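You operate a simulated robot arm through the tools that you are given. There is no shell and no other tool.

Carry out the task below with a simulated robot arm. There is one attempt and no reset: what you move stays moved.

Task
Dry the orange work lamp in the dry drawer on high heat, then turn the heat back to low.
Fine: drawer shut, purge once with the dryer running, needle in the green before the heat comes down, dryer still on at the end. Set down upright: what you pick out. Where these are worked on the way, their far stop is far enough and under half their travel is too little: dry drawer.

Only the result counts: the job must be done as asked and must still hold three seconds after the hand-in. Knocking over, shifting, dropping, spilling or breaking anything else fails it.

Robot
A 7-joint arm with a two-finger parallel gripper, fixed in place. Base frame: the origin is on the floor under the middle of its stand, x ahead of it, y to its left, z up; the work surface is at about z = 86. Units: cm, degrees, N and s.
It reaches about 137.2 cm from its shoulder. Its first joint turns from -149.0 to 149.0 degrees. Payload 3.43 kg.
Tool frame: the origin (TCP) lies between the finger pads and is the grasp point; the fingertips stand 3 cm ahead of it; z points along the fingers, y is the line along which they close. The gripper opens to 9.4 cm. The fingers are 2.8 cm wide and 1 cm thick; the gripper's body (5 by 9.6 cm) begins 5.5 cm behind the TCP.
Orientation is told as [roll, pitch, yaw] about the base's x, y, z axes, in that order, counted from this pose: with the fingers straight down and closing along the base's y, the tool's x points along the base's -x, its y along +y and its z along -z.

Tools
- The arm moves only by the tool jog_arm. Its argument "commands" is a list of rows, each a list of 7 numbers: the opening in per cent of the stroke, from 0 (shut) to 100 (fully open), then the shift along the tool's x, y, z in cm, then the turn, a rotation vector about the tool's x, y, z in degrees. In form: [[claw, x, y, z, ax, ay, az], ...]. A call has 1 to 20 rows; each row shifts and turns the commanded pose from where the row before left it, along the tool's axes as they then stand. Rows are played at 5 a second. More than 5 cm and 8.6 degrees between two rows, or a gripper value outside its range, and nothing of the call is played. A pose out of reach is approached as far as the arm can. The call stops where the force on the tool passes 40 N (or 10 N more than at its start, if that is more) or the arm is blocked; 0.2 s more then pass. The fingers move at their own pace (about 4.5 cm/s each) and stop on an object; they squeeze with about 28 N. The grip force told is the motor's: it shows also when the fingers shut on nothing. Time passes only in rows, and 0.2 s behind the last, so rows that do not move let the fingers close. The reply holds the time, the measured pose of the TCP, the force on the tool along the base axes, the opening and the grip force, in the units named above and with some noise, with the torque about the TCP (base axes, N m) and any sound that the robot's microphone picked up, and new pictures: "views" is both (left out), scene, wrist or none.
- Cameras (640 x 400 px; columns grow to the right, rows downward): "scene" is fixed at [5.03, -65.04, 161.1]; the picture's right is [0.76, -0.65, 0.00], its down [-0.28, -0.33, -0.90] and it looks along [0.58, 0.68, -0.44] (base axes); focal length 343 px, centre (320, 200). "wrist" rides on the gripper at [7.6, 1.4, -10.2] in the tool frame; the picture's right is [-0.18, 0.98, 0.00], its down [-0.75, -0.14, -0.64] and it looks along [-0.63, -0.12, 0.77] (tool axes); focal length 243 px, centre (320, 200). There is no depth. A picture from a camera that has moved, and an enlarged one, comes with that camera's place and axes in the base frame and with its lens.
- close_up(camera, box): a new picture of the part [left, top, right, bottom] of that camera's present view, enlarged. The clock stands still meanwhile.
- sign_off(): hands the job in; it is judged then, once.

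Nothing tells you positions but the pictures and the camera data. Unless the task says otherwise, let go and move clear before handing in.

The tools are called after ">>>" as name(argument=value, ...) on one line, values as JSON. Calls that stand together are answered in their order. jog_arm: Moves the arm, as the interface text tells. Its arguments: {"type":"object","properties":{"commands":{"type":"array"},"views":{"type":"string","enum":["both","scene","wrist","none"]}},"required":["commands"]} The other tools are called the same way: close_up (camera, box) takes an enlarged picture of a part of a camera's view; sign_off () hands the job in.

At the start:

```text
time_s: 0.0
ee_pos: [82.92, 53.7, 116.21]
orientation: [0.1, 0.0, 0.0]
wrist_force: [0.8, 0.5, 1.7]
wrist_torque: [-0.01, -0.02, 0.04]
gripper_width: 9.39
gripper_force: 0.1
```

scene: 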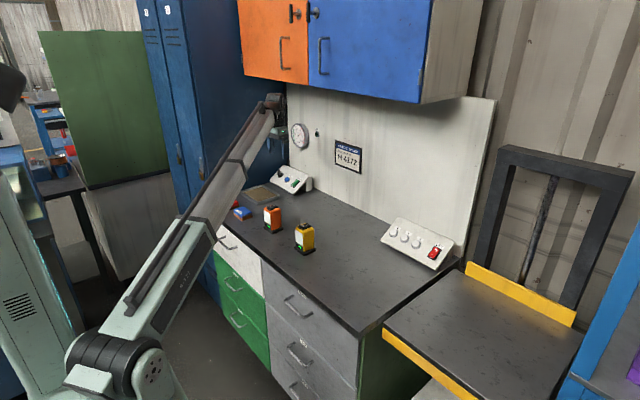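
wrist: 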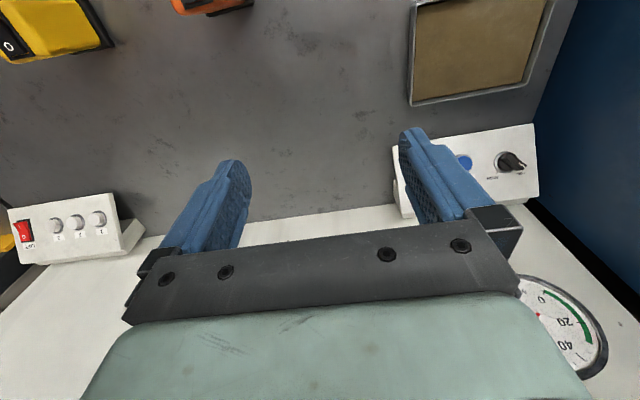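

I see a bench with an orange and a yellow work lamp, a control panel with switches and a knob, a gauge on the wall, and drawers below. I'll take close-ups first to identify all the parts.

>>> close_up(camera="scene", box=[220, 110, 380, 210])

>>> close_up(camera="scene", box=[190, 170, 350, 270])

>>> close_up(camera="scene", box=[200, 220, 380, 400])

>>> close_up(camera="scene", box=[360, 200, 480, 280])

>>> close_up(camera="wrist", box=[380, 100, 640, 400])

>>> close_up(camera="wrist", box=[0, 0, 300, 280])

```text
4.00 times, centred on (300, 160) of scene
camera zoom: at [5.03, -65.04, 161.1], right [0.76, -0.65, 0.0], down [-0.28, -0.33, -0.9], along [0.58, 0.68, -0.44], focal length 1373 px, centre (400, 360)
```

zoom: 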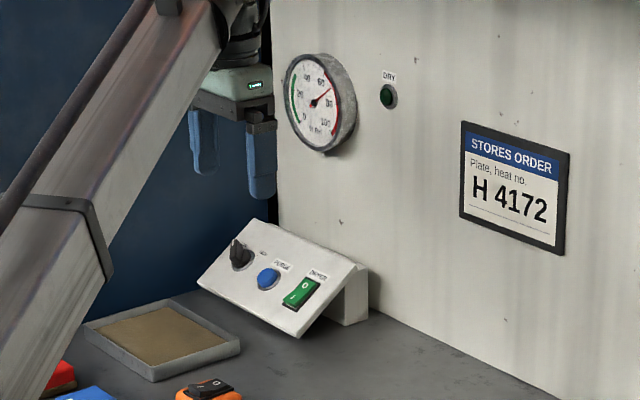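

```text
4.00 times, centred on (270, 220) of scene
camera zoom: at [5.03, -65.04, 161.1], right [0.76, -0.65, 0.0], down [-0.28, -0.33, -0.9], along [0.58, 0.68, -0.44], focal length 1373 px, centre (520, 120)
```

zoom: 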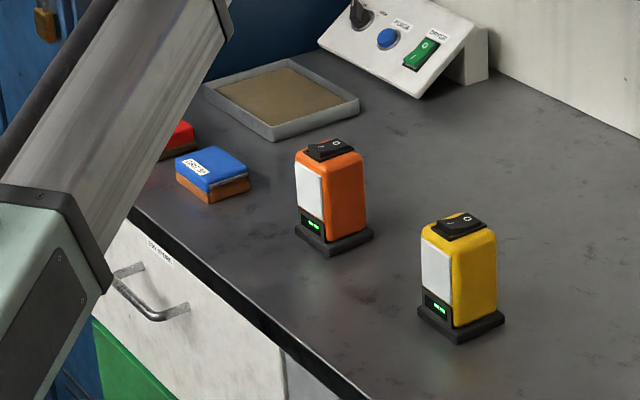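

```text
2.22 times, centred on (290, 310) of scene
camera zoom: at [5.03, -65.04, 161.1], right [0.76, -0.65, 0.0], down [-0.28, -0.33, -0.9], along [0.58, 0.68, -0.44], focal length 763 px, centre (387, -44)
```

zoom: 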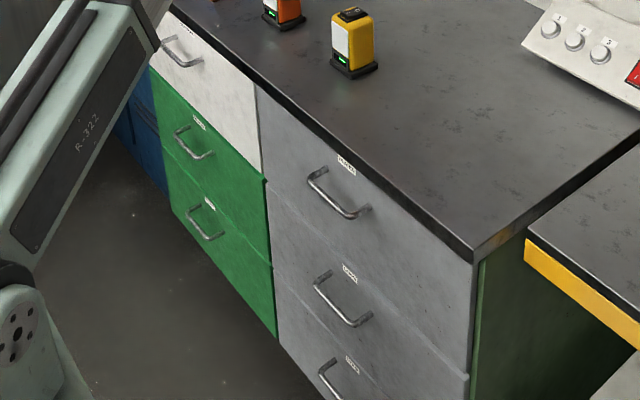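

```text
5.00 times, centred on (420, 240) of scene
camera zoom: at [5.03, -65.04, 161.1], right [0.76, -0.65, 0.0], down [-0.28, -0.33, -0.9], along [0.58, 0.68, -0.44], focal length 1716 px, centre (-180, 0)
```

zoom: 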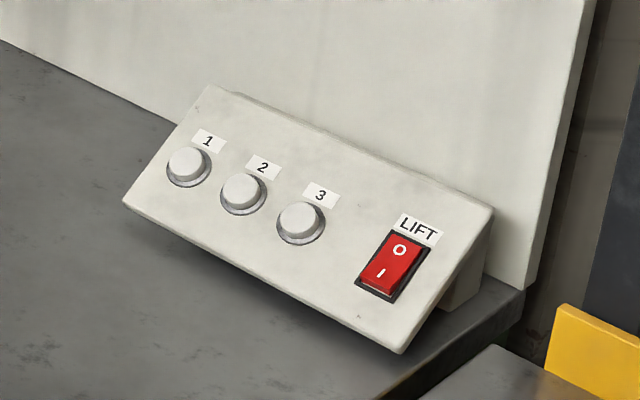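

```text
1.33 times, centred on (510, 250) of wrist
camera zoom: at [75.38, 55.06, 126.6], right [0.18, 0.98, 0.0], down [0.75, -0.14, 0.64], along [0.63, -0.12, -0.77], focal length 324 px, centre (67, 133)
```

zoom: 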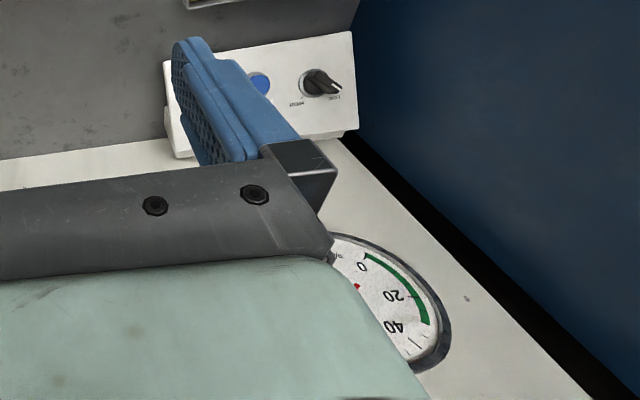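

```text
1.43 times, centred on (150, 140) of wrist
camera zoom: at [75.38, 55.06, 126.6], right [0.18, 0.98, 0.0], down [0.75, -0.14, 0.64], along [0.63, -0.12, -0.77], focal length 347 px, centre (563, 286)
```

zoom: 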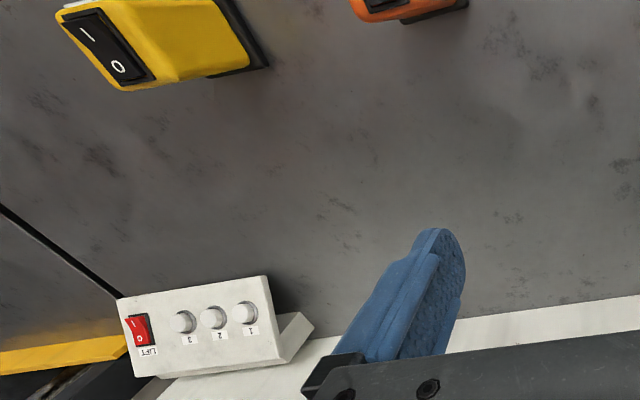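

The lamps look to be near (71, 42) and (71, 21), and the dryer panel near (101, 64–87). I'll zoom in on the labels and states before I move.

>>> close_up(camera="scene", box=[205, 215, 265, 255])

>>> close_up(camera="scene", box=[265, 160, 325, 200])

>>> close_up(camera="scene", box=[280, 115, 340, 155])

>>> close_up(camera="scene", box=[225, 185, 325, 255])

>>> close_up(camera="wrist", box=[450, 130, 550, 210])

>>> close_up(camera="scene", box=[220, 265, 320, 335])

```text
10.00 times, centred on (235, 235) of scene
camera zoom: at [5.03, -65.04, 161.1], right [0.76, -0.65, 0.0], down [-0.28, -0.33, -0.9], along [0.58, 0.68, -0.44], focal length 3433 px, centre (1170, -150)
```

zoom: 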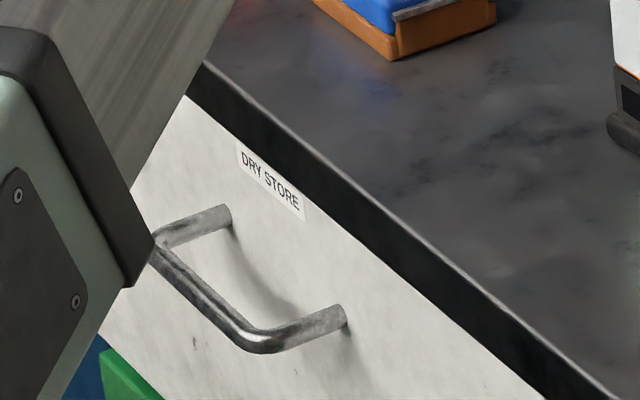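

```text
10.00 times, centred on (295, 180) of scene
camera zoom: at [5.03, -65.04, 161.1], right [0.76, -0.65, 0.0], down [-0.28, -0.33, -0.9], along [0.58, 0.68, -0.44], focal length 3433 px, centre (570, 400)
```

zoom: 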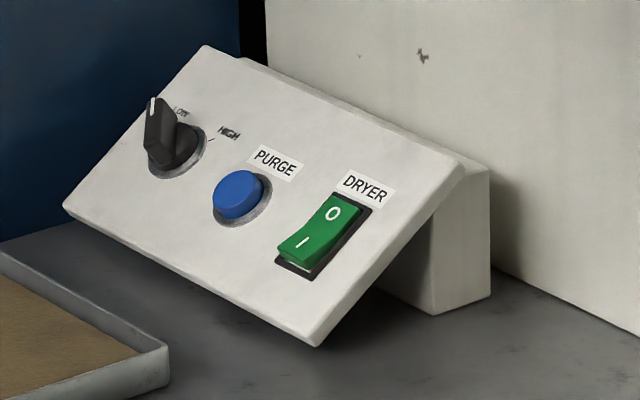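

```text
10.00 times, centred on (310, 135) of scene
camera zoom: at [5.03, -65.04, 161.1], right [0.76, -0.65, 0.0], down [-0.28, -0.33, -0.9], along [0.58, 0.68, -0.44], focal length 3433 px, centre (420, 850)
```

zoom: 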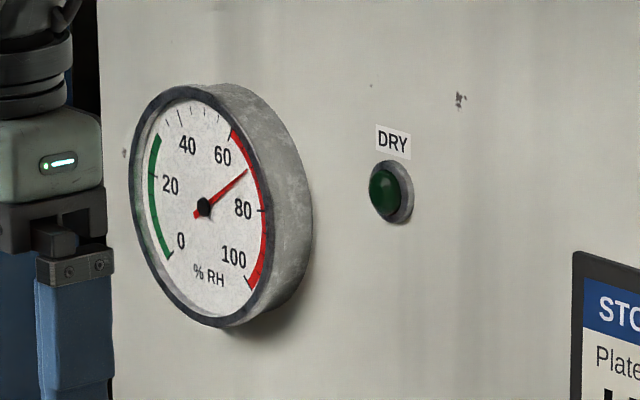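

```text
5.71 times, centred on (275, 220) of scene
camera zoom: at [5.03, -65.04, 161.1], right [0.76, -0.65, 0.0], down [-0.28, -0.33, -0.9], along [0.58, 0.68, -0.44], focal length 1962 px, centre (577, 86)
```

zoom: 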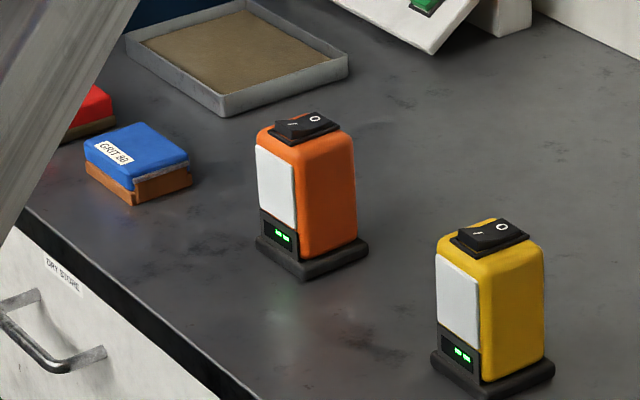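

```text
5.00 times, centred on (500, 170) of wrist
camera zoom: at [75.38, 55.06, 126.6], right [0.18, 0.98, 0.0], down [0.75, -0.14, 0.64], along [0.63, -0.12, -0.77], focal length 1213 px, centre (-580, 350)
```

zoom: 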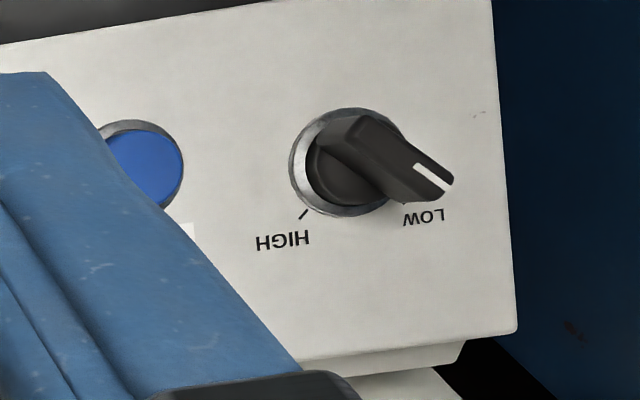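

```text
5.71 times, centred on (270, 300) of scene
camera zoom: at [5.03, -65.04, 161.1], right [0.76, -0.65, 0.0], down [-0.28, -0.33, -0.9], along [0.58, 0.68, -0.44], focal length 1962 px, centre (606, -371)
```

zoom: 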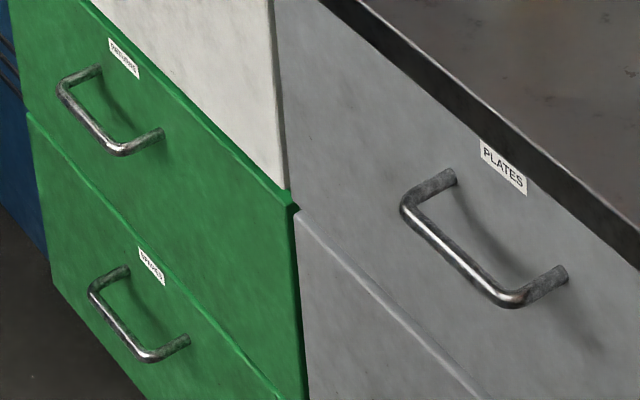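

The white drawer is labelled DRY STORE. Its handle bar runs along y at about x=55, y=53–64, z=77. The dryer rocker seems to be off and the knob is at LOW. I'll bring the hand back over the handle and turn it so the fingers close along x.

>>> jog_arm(commands=[[100, 4.4, 0.5, 0.8, 0, 0, 0], [100, 4.4, 0.5, 0.8, 0, 0, 0], [100, 4.4, 0.5, 0.8, 0, 0, 0], [100, 4.4, 0.5, 0.8, 0, 0, 0], [100, 4.4, 0.5, 0.8, 0, 0, 0], [100, 4.4, 0.5, 0.8, 0, 0, 0], [100, 4.4, 0.5, 0.8, 0, 0, 0], [100, 4.4, 0.5, 0.8, 0, 0, 0], [100, 0, 0, 0, 0, 0, -8.18], [100, 0, 0, 0, 0, 0, -8.18], [100, 0, 0, 0, 0, 0, -8.18], [100, 0, 0, 0, 0, 0, -8.18], [100, 0, 0, 0, 0, 0, -8.18], [100, 0, 0, 0, 0, 0, -8.18], [100, 0, 0, 0, 0, 0, -8.18], [100, 0, 0, 0, 0, 0, -8.18], [100, 0, 0, 0, 0, 0, -8.18], [100, 0, 0, 0, 0, 0, -8.18], [100, 0, 0, 0, 0, 0, -8.18]])

```text
time_s: 4.0
ee_pos: [47.61, 57.57, 109.8]
orientation: [0.0, 0.0, 90.3]
wrist_force: [0.4, -0.1, 0.1]
wrist_torque: [0.0, -0.04, -0.01]
gripper_width: 9.39
gripper_force: 0.0
camera wrist: at [46.38, 50.02, 120.18], right [-0.98, 0.18, 0.0], down [0.14, 0.75, 0.64], along [0.12, 0.63, -0.77], focal length 243 px, centre (320, 200)
```

scene: 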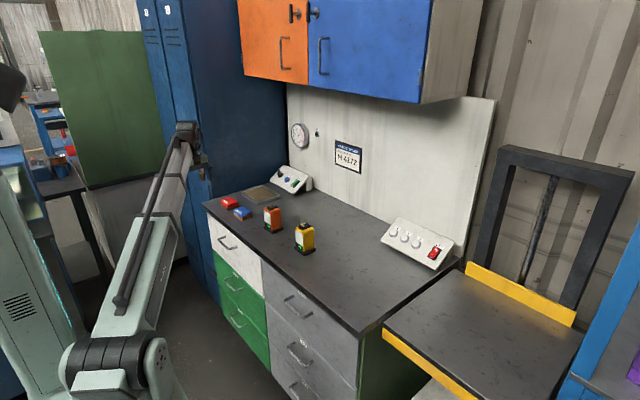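
wrist: 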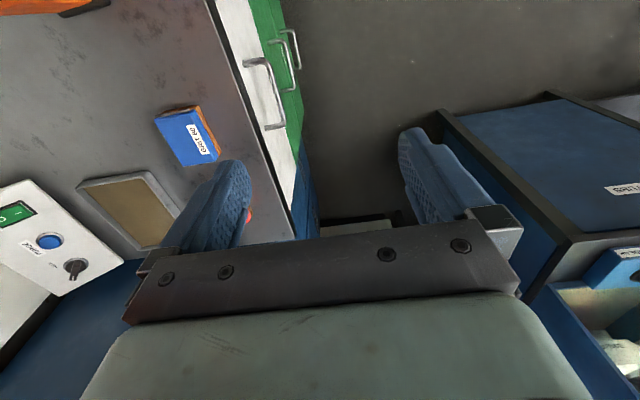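

The hand turned fine and the scene camera now shows the drawer clearly. I'll zoom in on the handle from both cameras to pin down where it is.

>>> close_up(camera="wrist", box=[210, 30, 330, 150])

>>> close_up(camera="scene", box=[195, 190, 275, 260])

>>> close_up(camera="wrist", box=[400, 60, 640, 300])

>>> close_up(camera="wrist", box=[0, 160, 140, 310])

```text
3.33 times, centred on (270, 90) of wrist
camera zoom: at [46.38, 50.02, 120.18], right [-0.98, 0.18, 0.0], down [0.14, 0.75, 0.64], along [0.12, 0.63, -0.77], focal length 809 px, centre (487, 567)
```

zoom: 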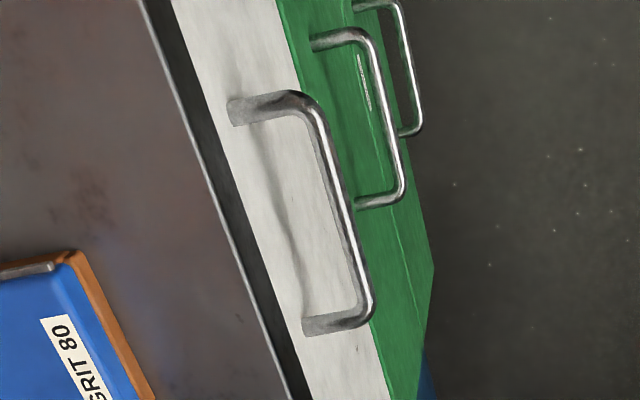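

```text
5.71 times, centred on (235, 225) of scene
camera zoom: at [5.03, -65.04, 161.1], right [0.76, -0.65, 0.0], down [-0.28, -0.33, -0.9], along [0.58, 0.68, -0.44], focal length 1962 px, centre (806, 57)
```

zoom: 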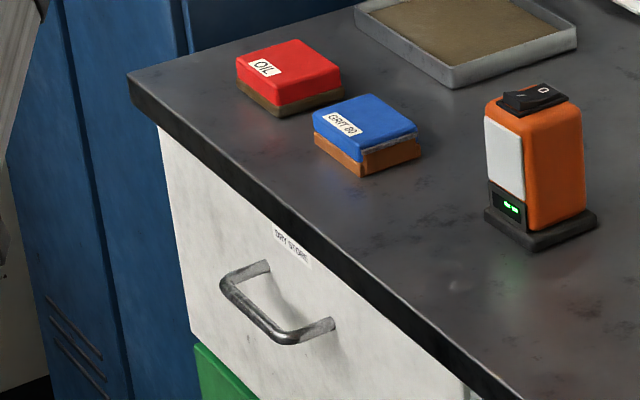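

```text
1.67 times, centred on (520, 180) of wrist
camera zoom: at [46.38, 50.02, 120.18], right [-0.98, 0.18, 0.0], down [0.14, 0.75, 0.64], along [0.12, 0.63, -0.77], focal length 404 px, centre (-13, 233)
```

zoom: 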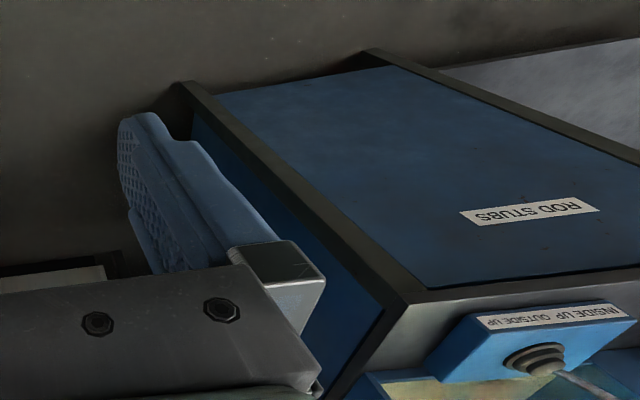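

```text
2.67 times, centred on (70, 235) of wrist
camera zoom: at [46.38, 50.02, 120.18], right [-0.98, 0.18, 0.0], down [0.14, 0.75, 0.64], along [0.12, 0.63, -0.77], focal length 647 px, centre (987, 107)
```

zoom: 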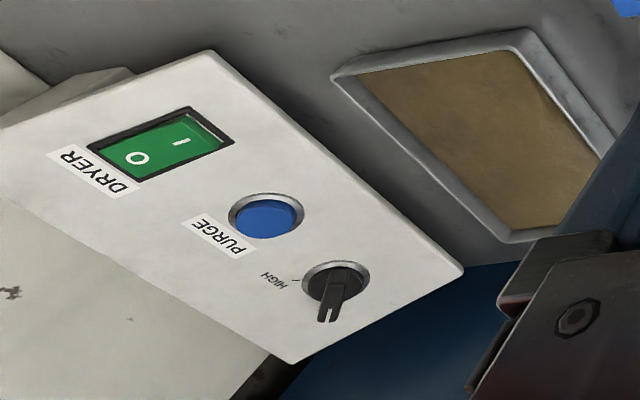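

The handle bar triangulates to about x=56.6, y=56–67.5, z=75, on a drawer front at about x=60. I'll tilt the fingers about 50° forward, narrow the opening, come partway down and look again.

>>> jog_arm(commands=[[40, 0, 0, 0, 8.33, 0, 0], [40, 0, 0, 0, 8.33, 0, 0], [40, 0, 0, 0, 8.33, 0, 0], [40, 0, 0, 0, 8.33, 0, 0], [40, 0, 0, 0, 8.33, 0, 0], [40, 0, 0, 0, 8.33, 0, 0], [40, -1.05, 3.29, 2.76, 0, 0, 0], [40, -1.05, 3.29, 2.76, 0, 0, 0], [40, -1.05, 3.29, 2.76, 0, 0, 0], [40, -1.05, 3.29, 2.76, 0, 0, 0]])

```text
time_s: 6.2
ee_pos: [47.79, 61.9, 92.47]
orientation: [-49.9, 0.0, 90.1]
wrist_force: [0.1, -0.3, -0.3]
wrist_torque: [0.01, -0.01, 0.03]
gripper_width: 3.79
gripper_force: 0.0
camera wrist: at [39.05, 54.21, 98.18], right [-0.63, 0.18, -0.75], down [-0.4, 0.75, 0.52], along [0.66, 0.63, -0.4], focal length 243 px, centre (320, 200)
```

scene: 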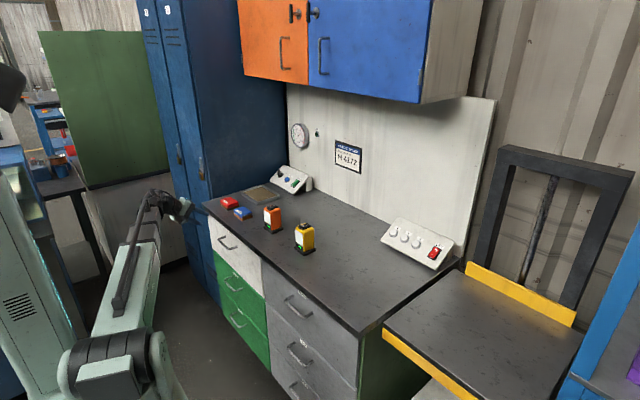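
wrist: 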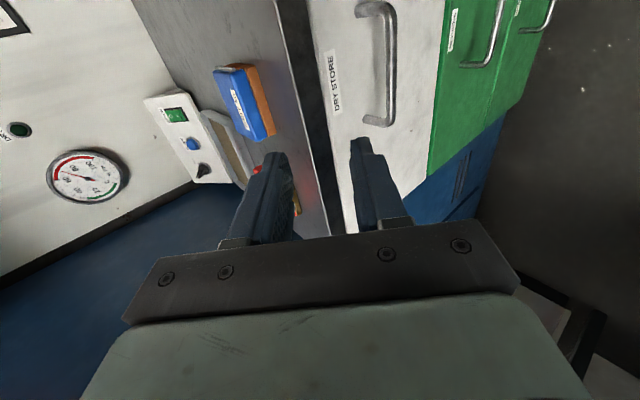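

I make the handle bar about x=56.7, z=75.5, y=56–66.7. I'll move to the pre-grasp point, 8 cm back along the finger axis, and check.

>>> jog_arm(commands=[[40, 0.17, 2.44, 2.74, 0, 0, 0], [40, 0.17, 2.44, 2.74, 0, 0, 0], [40, 0.17, 2.44, 2.74, 0, 0, 0], [40, 0, 0, 2, 0, 0, 0], [40, 0, 0, 2, 0, 0, 0]])

>>> close_up(camera="wrist", box=[220, 0, 460, 240])

>>> close_up(camera="scene", box=[140, 180, 260, 280])

```text
time_s: 7.4
ee_pos: [52.32, 61.42, 79.19]
orientation: [-50.0, -0.1, 89.9]
wrist_force: [-1.0, -0.2, -0.1]
wrist_torque: [0.03, -0.02, 0.01]
gripper_width: 3.75
gripper_force: 0.1
camera wrist: at [43.64, 53.75, 84.76], right [-0.63, 0.18, -0.75], down [-0.4, 0.75, 0.52], along [0.66, 0.63, -0.4], focal length 243 px, centre (320, 200)
```

scene: 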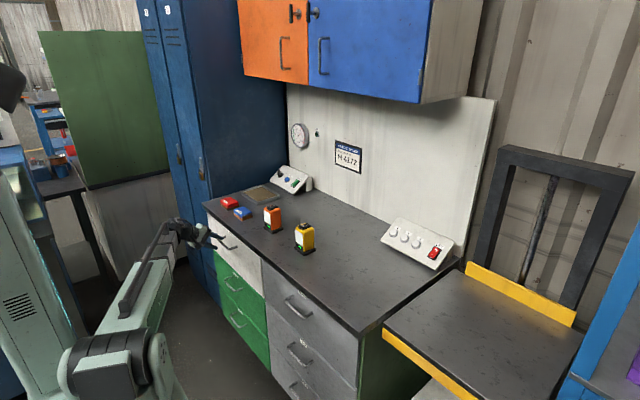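
wrist: 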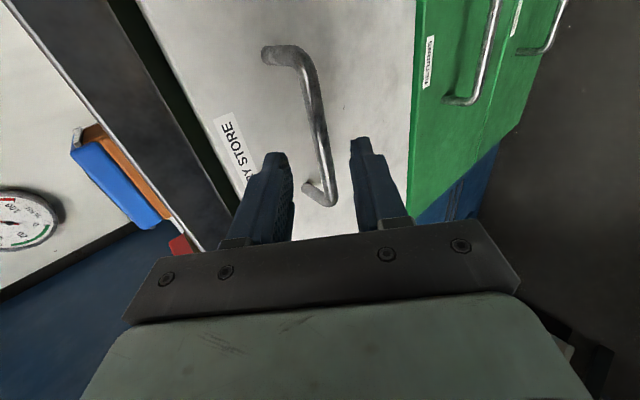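

```text
1.67 times, centred on (340, 120) of wrist
camera zoom: at [43.64, 53.75, 84.76], right [-0.63, 0.18, -0.75], down [-0.4, 0.75, 0.52], along [0.66, 0.63, -0.4], focal length 404 px, centre (287, 333)
```

zoom: 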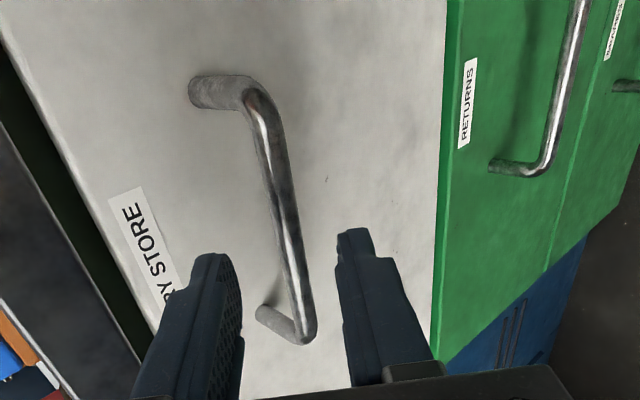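

```text
4.00 times, centred on (200, 230) of scene
camera zoom: at [5.03, -65.04, 161.1], right [0.76, -0.65, 0.0], down [-0.28, -0.33, -0.9], along [0.58, 0.68, -0.44], focal length 1373 px, centre (800, 80)
```

zoom: 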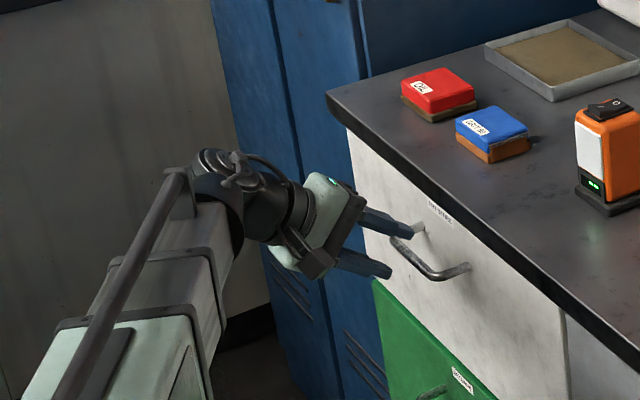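

The bar is centred between the fingers. I'll advance 4 cm along the finger axis with a slightly narrower opening and close on the bar.

>>> jog_arm(commands=[[34, 0, 0, 0, 0, 0, 0], [34, 0, 0, 1.5, 0, 0, 0], [34, 0, 0, 1.5, 0, 0, 0], [34, 0, 0, 1.0, 0, 0, 0], [0, 0, 0, 0, 0, 0, 0], [0, 0, 0, 0, 0, 0, 0], [0, 0, 0, 0, 0, 0, 0]])

```text
time_s: 9.0
ee_pos: [55.27, 61.54, 76.57]
orientation: [-49.9, 0.1, 90.1]
wrist_force: [-7.6, -0.4, -11.1]
wrist_torque: [-0.34, 0.14, 0.92]
gripper_width: 1.08
gripper_force: 44.7
camera wrist: at [46.68, 53.75, 82.17], right [-0.63, 0.18, -0.75], down [-0.4, 0.75, 0.52], along [0.66, 0.63, -0.4], focal length 243 px, centre (320, 200)
```

scene: 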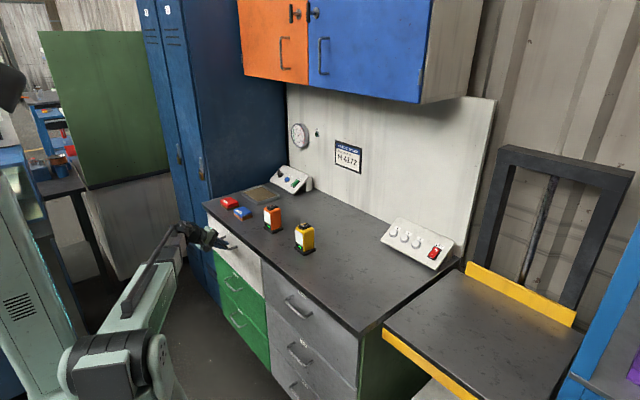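
wrist: 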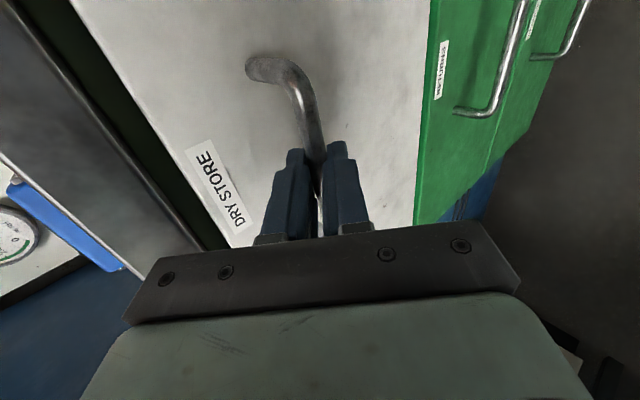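

The bar is gripped at a width of 1.08 cm. I'll start pulling the drawer straight along -x in small steps.

>>> jog_arm(commands=[[0, 0, 0.643, -0.766, 0, 0, 0], [0, 0, 0.964, -1.149, 0, 0, 0], [0, 0, 1.286, -1.532, 0, 0, 0], [0, 0, 1.286, -1.532, 0, 0, 0]])

```text
time_s: 10.0
ee_pos: [48.9, 61.41, 76.53]
orientation: [-49.9, 0.1, 90.1]
wrist_force: [-0.7, -1.2, -25.5]
wrist_torque: [-0.52, 0.22, 0.88]
gripper_width: 1.06
gripper_force: 44.2
camera wrist: at [40.21, 53.76, 82.18], right [-0.63, 0.18, -0.75], down [-0.4, 0.75, 0.52], along [0.66, 0.63, -0.4], focal length 243 px, centre (320, 200)
```

scene: 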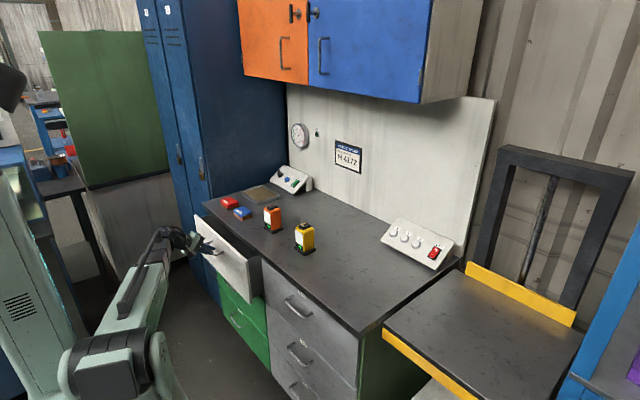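
wrist: 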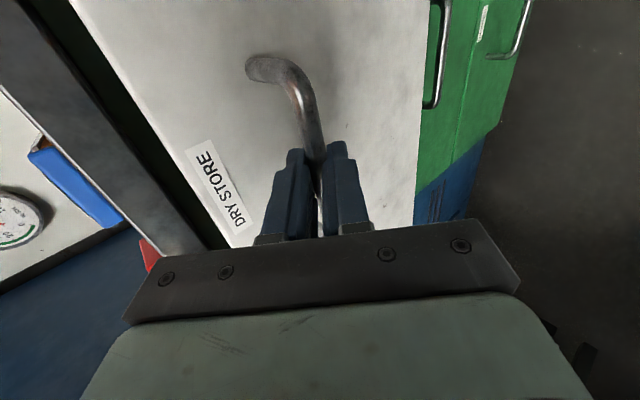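

The drawer is sliding out. I'll ease the vertical load a little by going slightly lower and keep pulling.

>>> jog_arm(commands=[[0, 0, 0.3, 0.25, 0, 0, 0], [0, 0, 1.286, -1.532, 0, 0, 0], [0, 0, 1.608, -1.915, 0, 0, 0], [0, 0, 1.608, -1.915, 0, 0, 0], [0, 0, 1.608, -1.915, 0, 0, 0]])

```text
time_s: 11.1
ee_pos: [41.01, 61.49, 76.43]
orientation: [-50.4, -0.1, 90.2]
wrist_force: [-0.3, -3.2, 5.6]
wrist_torque: [-0.13, -0.1, 0.91]
gripper_width: 1.05
gripper_force: 44.3
stopped in row 5: the force on the tool passed its limit at 42 N (the readings are from after the stop); the commanded pose is now the measured one
camera wrist: at [32.16, 53.7, 82.06], right [-0.63, 0.18, -0.76], down [-0.41, 0.75, 0.52], along [0.66, 0.63, -0.4], focal length 243 px, centre (320, 200)
```

scene: 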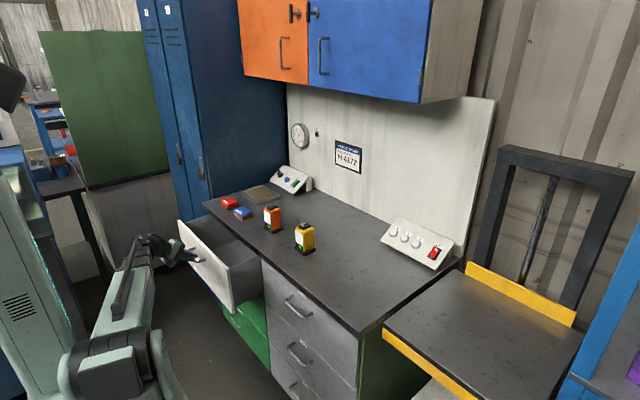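
wrist: 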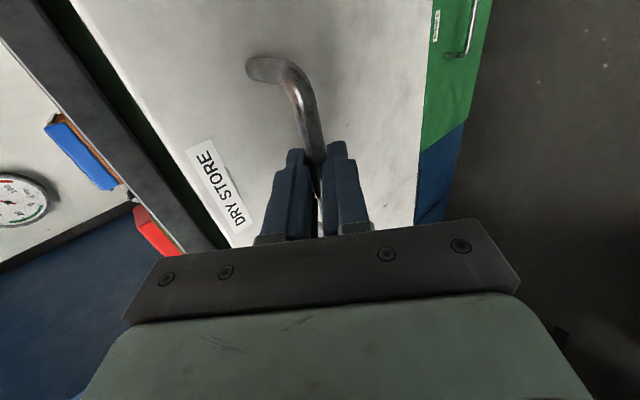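

The pull stopped on a force peak after about 14 cm of travel. I'll look closely to see whether that's the end stop and whether anything else moved.

>>> close_up(camera="scene", box=[150, 190, 310, 350])

```text
2.50 times, centred on (230, 270) of scene
camera zoom: at [5.03, -65.04, 161.1], right [0.76, -0.65, 0.0], down [-0.28, -0.33, -0.9], along [0.58, 0.68, -0.44], focal length 858 px, centre (545, 25)
```

zoom: 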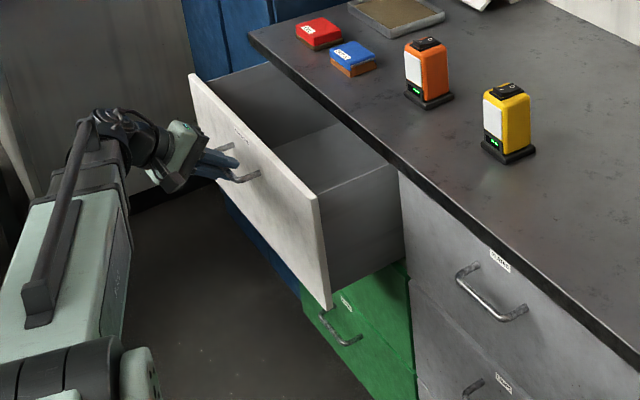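

Nothing else has moved. I'll keep pulling gently to find the end stop.

>>> jog_arm(commands=[[0, 0, 0.964, -1.149, 0, 0, 0], [0, 0, 0.964, -1.149, 0, 0, 0], [0, 0, 0.964, -1.149, 0, 0, 0], [0, 0, 0.964, -1.149, 0, 0, 0], [0, 0, 0.964, -1.149, 0, 0, 0], [0, 0, 0.964, -1.149, 0, 0, 0]])

```text
time_s: 12.5
ee_pos: [31.71, 61.46, 76.55]
orientation: [-50.6, -0.1, 90.2]
wrist_force: [-0.2, 1.4, 29.6]
wrist_torque: [-1.01, -0.21, 0.03]
gripper_width: 1.04
gripper_force: 44.4
camera wrist: at [23.07, 53.69, 82.03], right [-0.63, 0.18, -0.76], down [-0.41, 0.75, 0.52], along [0.66, 0.63, -0.4], focal length 243 px, centre (320, 200)
```

scene: 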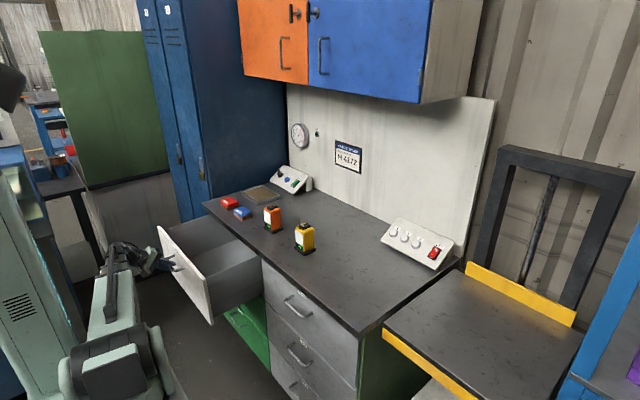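
wrist: 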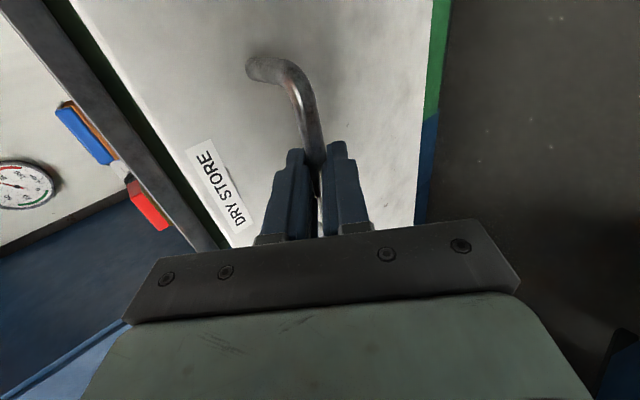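

About 23.6 cm of travel so far and still sliding. I'll relieve the upward load slightly and keep pulling to find the stop.

>>> jog_arm(commands=[[0, 0, -0.2, -0.15, 0, 0, 0], [0, 0, 0.955, -1.157, 0, 0, 0], [0, 0, 0.955, -1.157, 0, 0, 0], [0, 0, 0.955, -1.157, 0, 0, 0], [0, 0, 0.955, -1.157, 0, 0, 0]])

```text
time_s: 13.7
ee_pos: [25.75, 61.52, 76.57]
orientation: [-50.1, 0.1, 90.1]
wrist_force: [0.6, -4.8, -32.2]
wrist_torque: [-0.38, 0.29, 0.8]
gripper_width: 1.08
gripper_force: 43.7
camera wrist: at [17.1, 53.73, 82.13], right [-0.63, 0.18, -0.75], down [-0.4, 0.75, 0.52], along [0.66, 0.63, -0.4], focal length 243 px, centre (320, 200)
```

scene: 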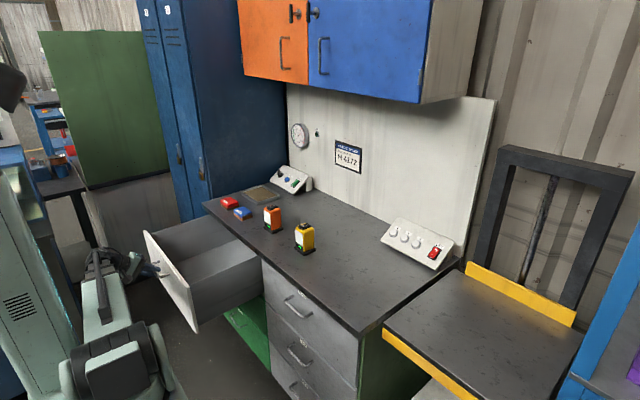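
wrist: 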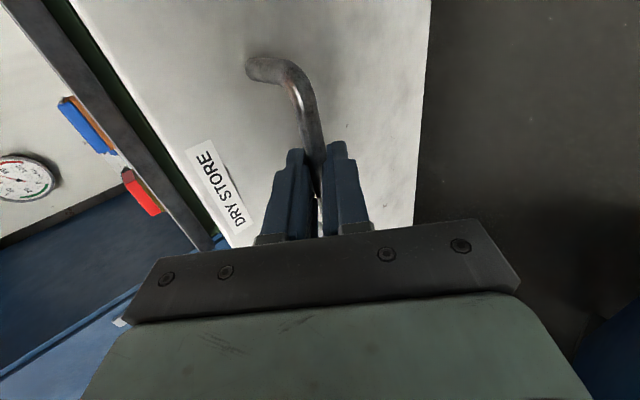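

29.5 cm of travel now. I'll lower a hair to even out the load and pull a little more to look for the stop.

>>> jog_arm(commands=[[0, 0, 0.08, 0.065, 0, 0, 0], [0, 0, 0.643, -0.766, 0, 0, 0], [0, 0, 0.643, -0.766, 0, 0, 0], [0, 0, 0.643, -0.766, 0, 0, 0], [0, 0, 0.643, -0.766, 0, 0, 0], [0, 0, 0.643, -0.766, 0, 0, 0], [0, 0, 0.643, -0.766, 0, 0, 0]])

```text
time_s: 15.3
ee_pos: [19.67, 61.46, 76.5]
orientation: [-50.3, 0.1, 90.2]
wrist_force: [0.0, -5.7, -28.8]
wrist_torque: [-0.54, 0.21, 0.62]
gripper_width: 1.07
gripper_force: 44.2
camera wrist: at [11.07, 53.71, 82.11], right [-0.63, 0.18, -0.75], down [-0.4, 0.75, 0.52], along [0.66, 0.63, -0.4], focal length 243 px, centre (320, 200)
```

scene: 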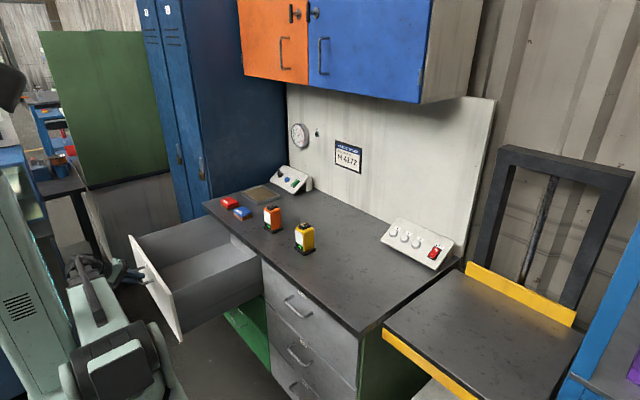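
wrist: 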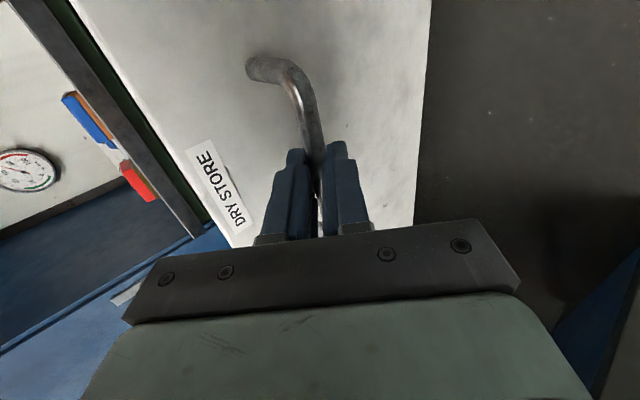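

35.6 cm of travel. I'll check how much drawer is left inside the bench.

>>> close_up(camera="scene", box=[110, 200, 290, 350])

```text
2.67 times, centred on (200, 275) of scene
camera zoom: at [5.03, -65.04, 161.1], right [0.76, -0.65, 0.0], down [-0.28, -0.33, -0.9], along [0.58, 0.68, -0.44], focal length 916 px, centre (640, 0)
```

zoom: 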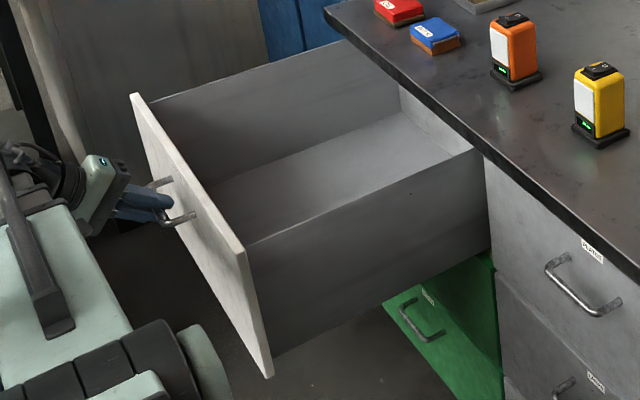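

The drawer's back wall is in view, so it is nearly at full travel and well past half. I'll release the bar, back off along the finger axis and rise.

>>> jog_arm(commands=[[34, 0, 0, 0, 0, 0, 0], [34, 0, 0, 0, 0, 0, 0], [34, 0, 0, 0, 0, 0, 0], [34, 0, 0, -1.5, 0, 0, 0], [34, 0, 0, -2, 0, 0, 0], [34, 0, 0, -2, 0, 0, 0], [34, 0, -2.3, -1.93, 0, 0, 0], [34, 0, -3.06, -2.57, 0, 0, 0], [34, 0, -3.06, -2.57, 0, 0, 0], [34, 0, -3.06, -2.57, 0, 0, 0], [34, 0, -3.06, -2.57, 0, 0, 0], [34, 0, -3.06, -2.57, 0, 0, 0], [34, 0, -3.06, -2.57, 0, 0, 0]])

```text
time_s: 18.1
ee_pos: [15.61, 61.36, 107.1]
orientation: [-50.3, 0.0, 90.1]
wrist_force: [0.7, -0.4, 1.2]
wrist_torque: [0.02, 0.0, -0.01]
gripper_width: 3.2
gripper_force: 0.0
camera wrist: at [6.79, 53.64, 112.75], right [-0.63, 0.18, -0.76], down [-0.41, 0.75, 0.52], along [0.66, 0.63, -0.4], focal length 243 px, centre (320, 200)
```

scene: 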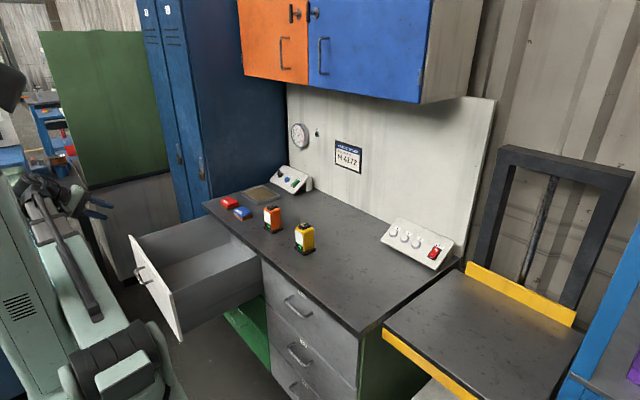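
wrist: 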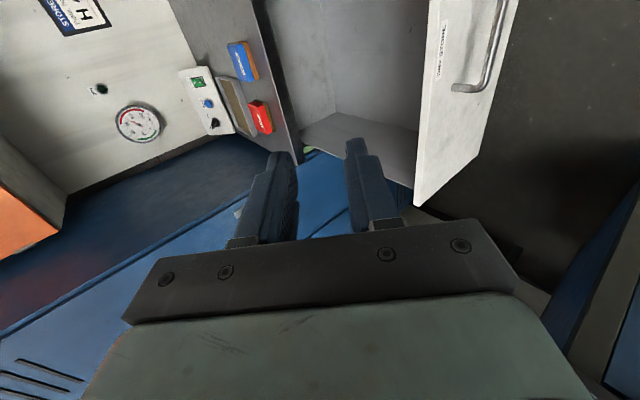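

The drawer stays open. I'll straighten the hand so the fingers point down and close along y, then head for the orange lamp.

>>> jog_arm(commands=[[100, 0, 0, -1, -8.38, 0, 0], [100, 0, 0, -1, -8.38, 0, 0], [100, 0, 0, -1, -8.38, 0, 0], [100, 0, 0, 0, -8.38, 0, 0], [100, 0, 0, 0, -8.38, 0, 0], [100, 0, 0, 0, -8.38, 0, 0], [100, 0, 0, 0, 0, 0, 8.19], [100, 0, 0, 0, 0, 0, 8.19], [100, 0, 0, 0, 0, 0, 8.19], [100, 0, 0, 0, 0, 0, 8.19], [100, 0, 0, 0, 0, 0, 8.19], [100, 0, 0, 0, 0, 0, 8.19], [100, 0, 0, 0, 0, 0, 8.19], [100, 0, 0, 0, 0, 0, 8.19], [100, 0, 0, 0, 0, 0, 8.19], [100, 0, 0, 0, 0, 0, 8.19], [100, 0, 0, 0, 0, 0, 8.19]])

```text
time_s: 18.7
ee_pos: [14.46, 61.67, 108.14]
orientation: [-38.5, -0.3, 90.9]
wrist_force: [0.5, 2.5, -1.5]
wrist_torque: [-0.01, -0.13, -0.11]
gripper_width: 7.93
gripper_force: 0.1
stopped in row 2: the force on the tool passed its limit at 66 N (the readings are from after the stop); the commanded pose is now the measured one
camera wrist: at [7.18, 53.74, 115.37], right [-0.77, 0.18, -0.61], down [-0.3, 0.75, 0.6], along [0.56, 0.64, -0.52], focal length 243 px, centre (320, 200)
```

scene: 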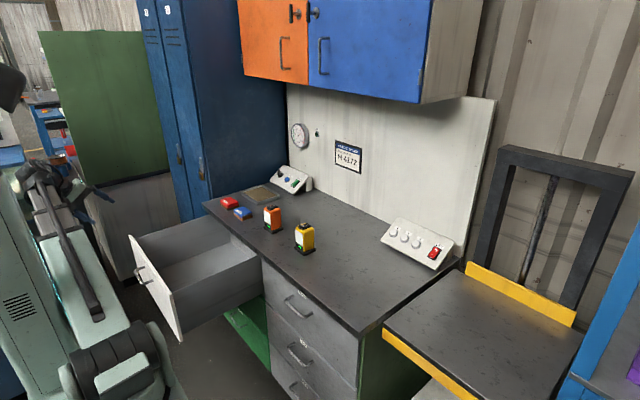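
wrist: 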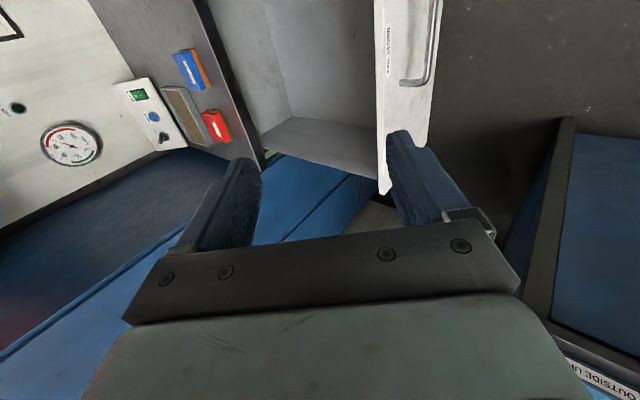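

The force spiked while turning in this folded pose. I don't want to turn the hand that close to the body, so I'll first move it outward toward the bench and up.

>>> jog_arm(commands=[[100, 0, -1.4, 0.23, 0, 0, 0], [100, 0, -1.88, 0.85, 0, 0, 0], [100, 0, -2.66, 1.48, 0, 0, 0], [100, 0, -2.66, 1.48, 0, 0, 0], [100, 0, -2.66, 1.48, 0, 0, 0], [100, 0, -2.66, 1.48, 0, 0, 0]])

```text
time_s: 20.1
ee_pos: [29.78, 61.81, 111.38]
orientation: [-38.4, -0.3, 90.8]
wrist_force: [-0.6, -0.2, 0.1]
wrist_torque: [0.02, -0.03, 0.02]
gripper_width: 9.38
gripper_force: 0.1
camera wrist: at [22.45, 53.93, 118.55], right [-0.77, 0.18, -0.61], down [-0.3, 0.75, 0.59], along [0.56, 0.64, -0.52], focal length 243 px, centre (320, 200)
```

scene: 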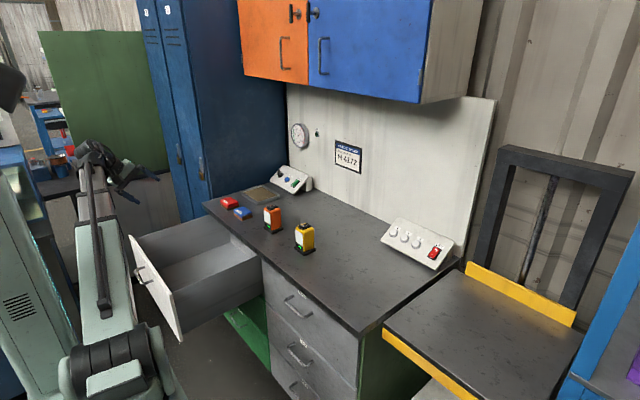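
wrist: 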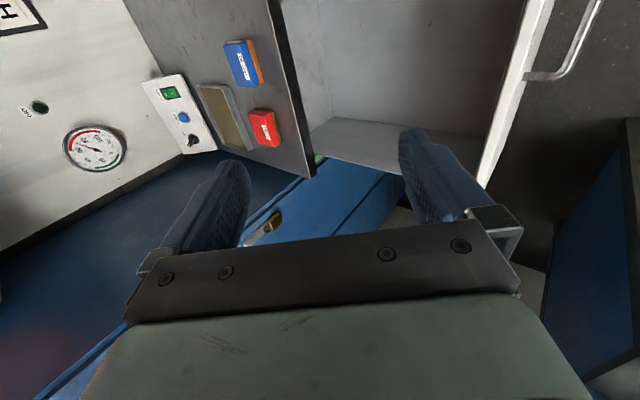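

Clear now. I'll straighten the tilt and turn the hand back to closing along y.

>>> jog_arm(commands=[[100, 0, 0, 0, -6.4, 0, 0], [100, 0, 0, 0, -6.4, 0, 0], [100, 0, 0, 0, -6.4, 0, 0], [100, 0, 0, 0, -6.4, 0, 0], [100, 0, 0, 0, -6.4, 0, 0], [100, 0, 0, 0, -6.4, 0, 0], [100, 0, 0, 0, 0, 0, 8.25], [100, 0, 0, 0, 0, 0, 8.25], [100, 0, 0, 0, 0, 0, 8.25], [100, 0, 0, 0, 0, 0, 8.25], [100, 0, 0, 0, 0, 0, 8.25], [100, 0, 0, 0, 0, 0, 8.25], [100, 0, 0, 0, 0, 0, 8.25], [100, 0, 0, 0, 0, 0, 8.25], [100, 0, 0, 0, 0, 0, 8.25], [100, 0, 0, 0, 0, 0, 8.25], [100, 0, 0, 0, 0, 0, 8.25]])

```text
time_s: 21.5
ee_pos: [29.82, 62.15, 111.25]
orientation: [-2.2, -0.9, 91.3]
wrist_force: [-2.4, 5.6, -7.8]
wrist_torque: [-0.02, -0.32, -0.22]
gripper_width: 9.37
gripper_force: 0.2
stopped in row 6: the force on the tool passed its limit at 60 N (the readings are from after the stop); the commanded pose is now the measured one
camera wrist: at [28.25, 54.13, 121.53], right [-0.99, 0.16, -0.03], down [0.1, 0.75, 0.66], along [0.13, 0.65, -0.75], focal length 243 px, centre (320, 200)
```

scene: 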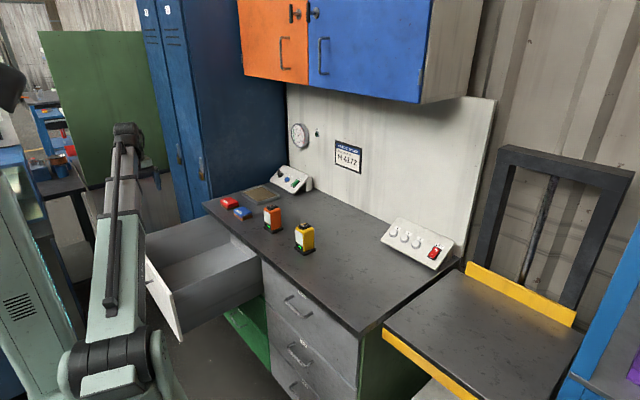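
wrist: 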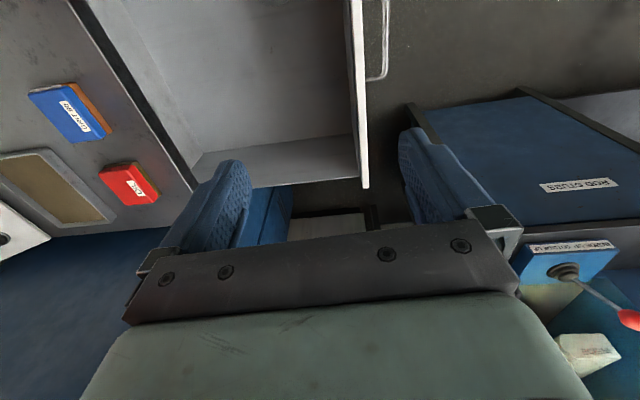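

Same spike close in, with nothing touching, so I suspect the arm's configuration there. I'll go out to about (48, 58, 112), where turning worked before, and turn there.

>>> jog_arm(commands=[[100, 0.3, -1.5, -0.2, 0, 0, 0], [100, 0.5, -2, -0.2, 0, 0, 0], [100, 0.7, -3, -0.2, 0, 0, 0], [100, 0.7, -3, -0.2, 0, 0, 0], [100, 0.7, -3, -0.2, 0, 0, 0], [100, 0.7, -3, -0.2, 0, 0, 0], [100, 0.7, -3, -0.2, 0, 0, 0]], views="none")

```text
time_s: 23.1
ee_pos: [48.25, 58.0, 113.33]
orientation: [-2.1, -0.8, 91.4]
wrist_force: [-0.3, 0.5, -0.8]
wrist_torque: [-0.02, -0.04, -0.02]
gripper_width: 9.39
gripper_force: 0.2
```

>>> jog_arm(commands=[[100, 0, 0, 0, -2.1, 0.8, 0], [100, 0, 0, 0, 0, 0, 8.31], [100, 0, 0, 0, 0, 0, 8.31], [100, 0, 0, 0, 0, 0, 8.31], [100, 0, 0, 0, 0, 0, 8.31], [100, 0, 0, 0, 0, 0, 8.31], [100, 0, 0, 0, 0, 0, 8.31], [100, 0, 0, 0, 0, 0, 8.31], [100, 0, 0, 0, 0, 0, 8.31], [100, 0, 0, 0, 0, 0, 8.31], [100, 0, 0, 0, 0, 0, 8.31], [100, 0, 0, 0, 0, 0, 8.31]])

```text
time_s: 23.7
ee_pos: [48.41, 58.28, 113.34]
orientation: [-0.3, -0.5, 84.3]
wrist_force: [1.5, 1.4, -1.1]
wrist_torque: [0.09, 0.12, 0.08]
gripper_width: 9.38
gripper_force: 0.1
stopped in row 3: the force on the tool passed its limit at 53 N (the readings are from after the stop); the commanded pose is now the measured one
camera wrist: at [46.36, 50.62, 123.64], right [-0.96, 0.28, 0.0], down [0.21, 0.73, 0.65], along [0.18, 0.62, -0.76], focal length 243 px, centre (320, 200)
```

scene: 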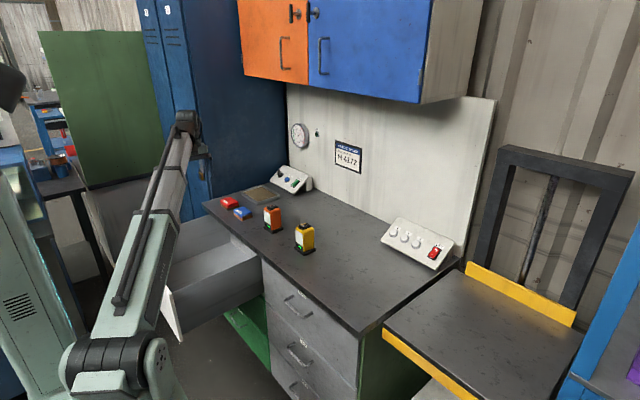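
wrist: 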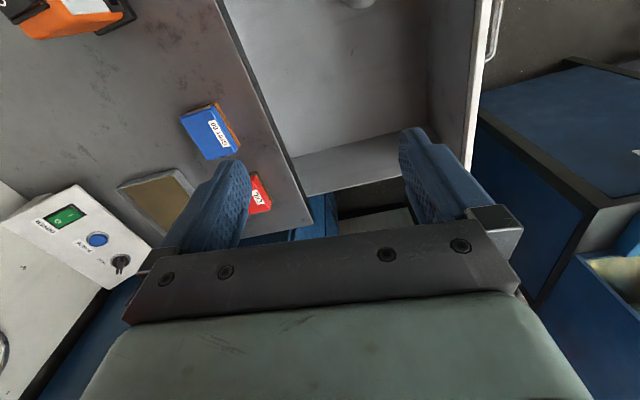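

These spikes come during free-air turning, so they look dynamic rather than contact. I'll turn more slowly in smaller steps.

>>> jog_arm(commands=[[100, 0, 0, 0, 0, 0, 2], [100, 0, 0, 0, 0, 0, 3], [100, 0, 0, 0, 0, 0, 4], [100, 0, 0, 0, 0, 0, 4], [100, 0, 0, 0, 0, 0, 4], [100, 0, 0, 0, 0, 0, 4], [100, 0, 0, 0, 0, 0, 4], [100, 0, 0, 0, 0, 0, 4], [100, 0, 0, 0, 0, 0, 4], [100, 0, 0, 0, 0, 0, 4], [100, 0, 0, 0, 0, 0, 4], [100, 0, 0, 0, 0, 0, 4]], views="scene")

```text
time_s: 24.3
ee_pos: [48.56, 58.39, 113.32]
orientation: [-0.3, -0.7, 80.1]
wrist_force: [0.4, 1.2, -2.9]
wrist_torque: [-0.03, -0.13, -0.11]
gripper_width: 9.4
gripper_force: 0.0
stopped in row 3: the force on the tool passed its limit at 46 N (the readings are from after the stop); the commanded pose is now the measured one
```

scene: 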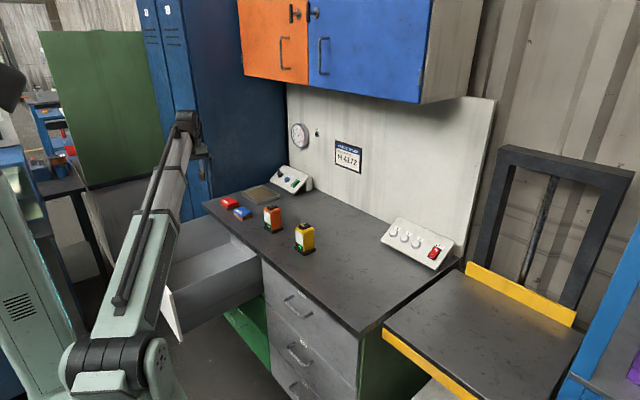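

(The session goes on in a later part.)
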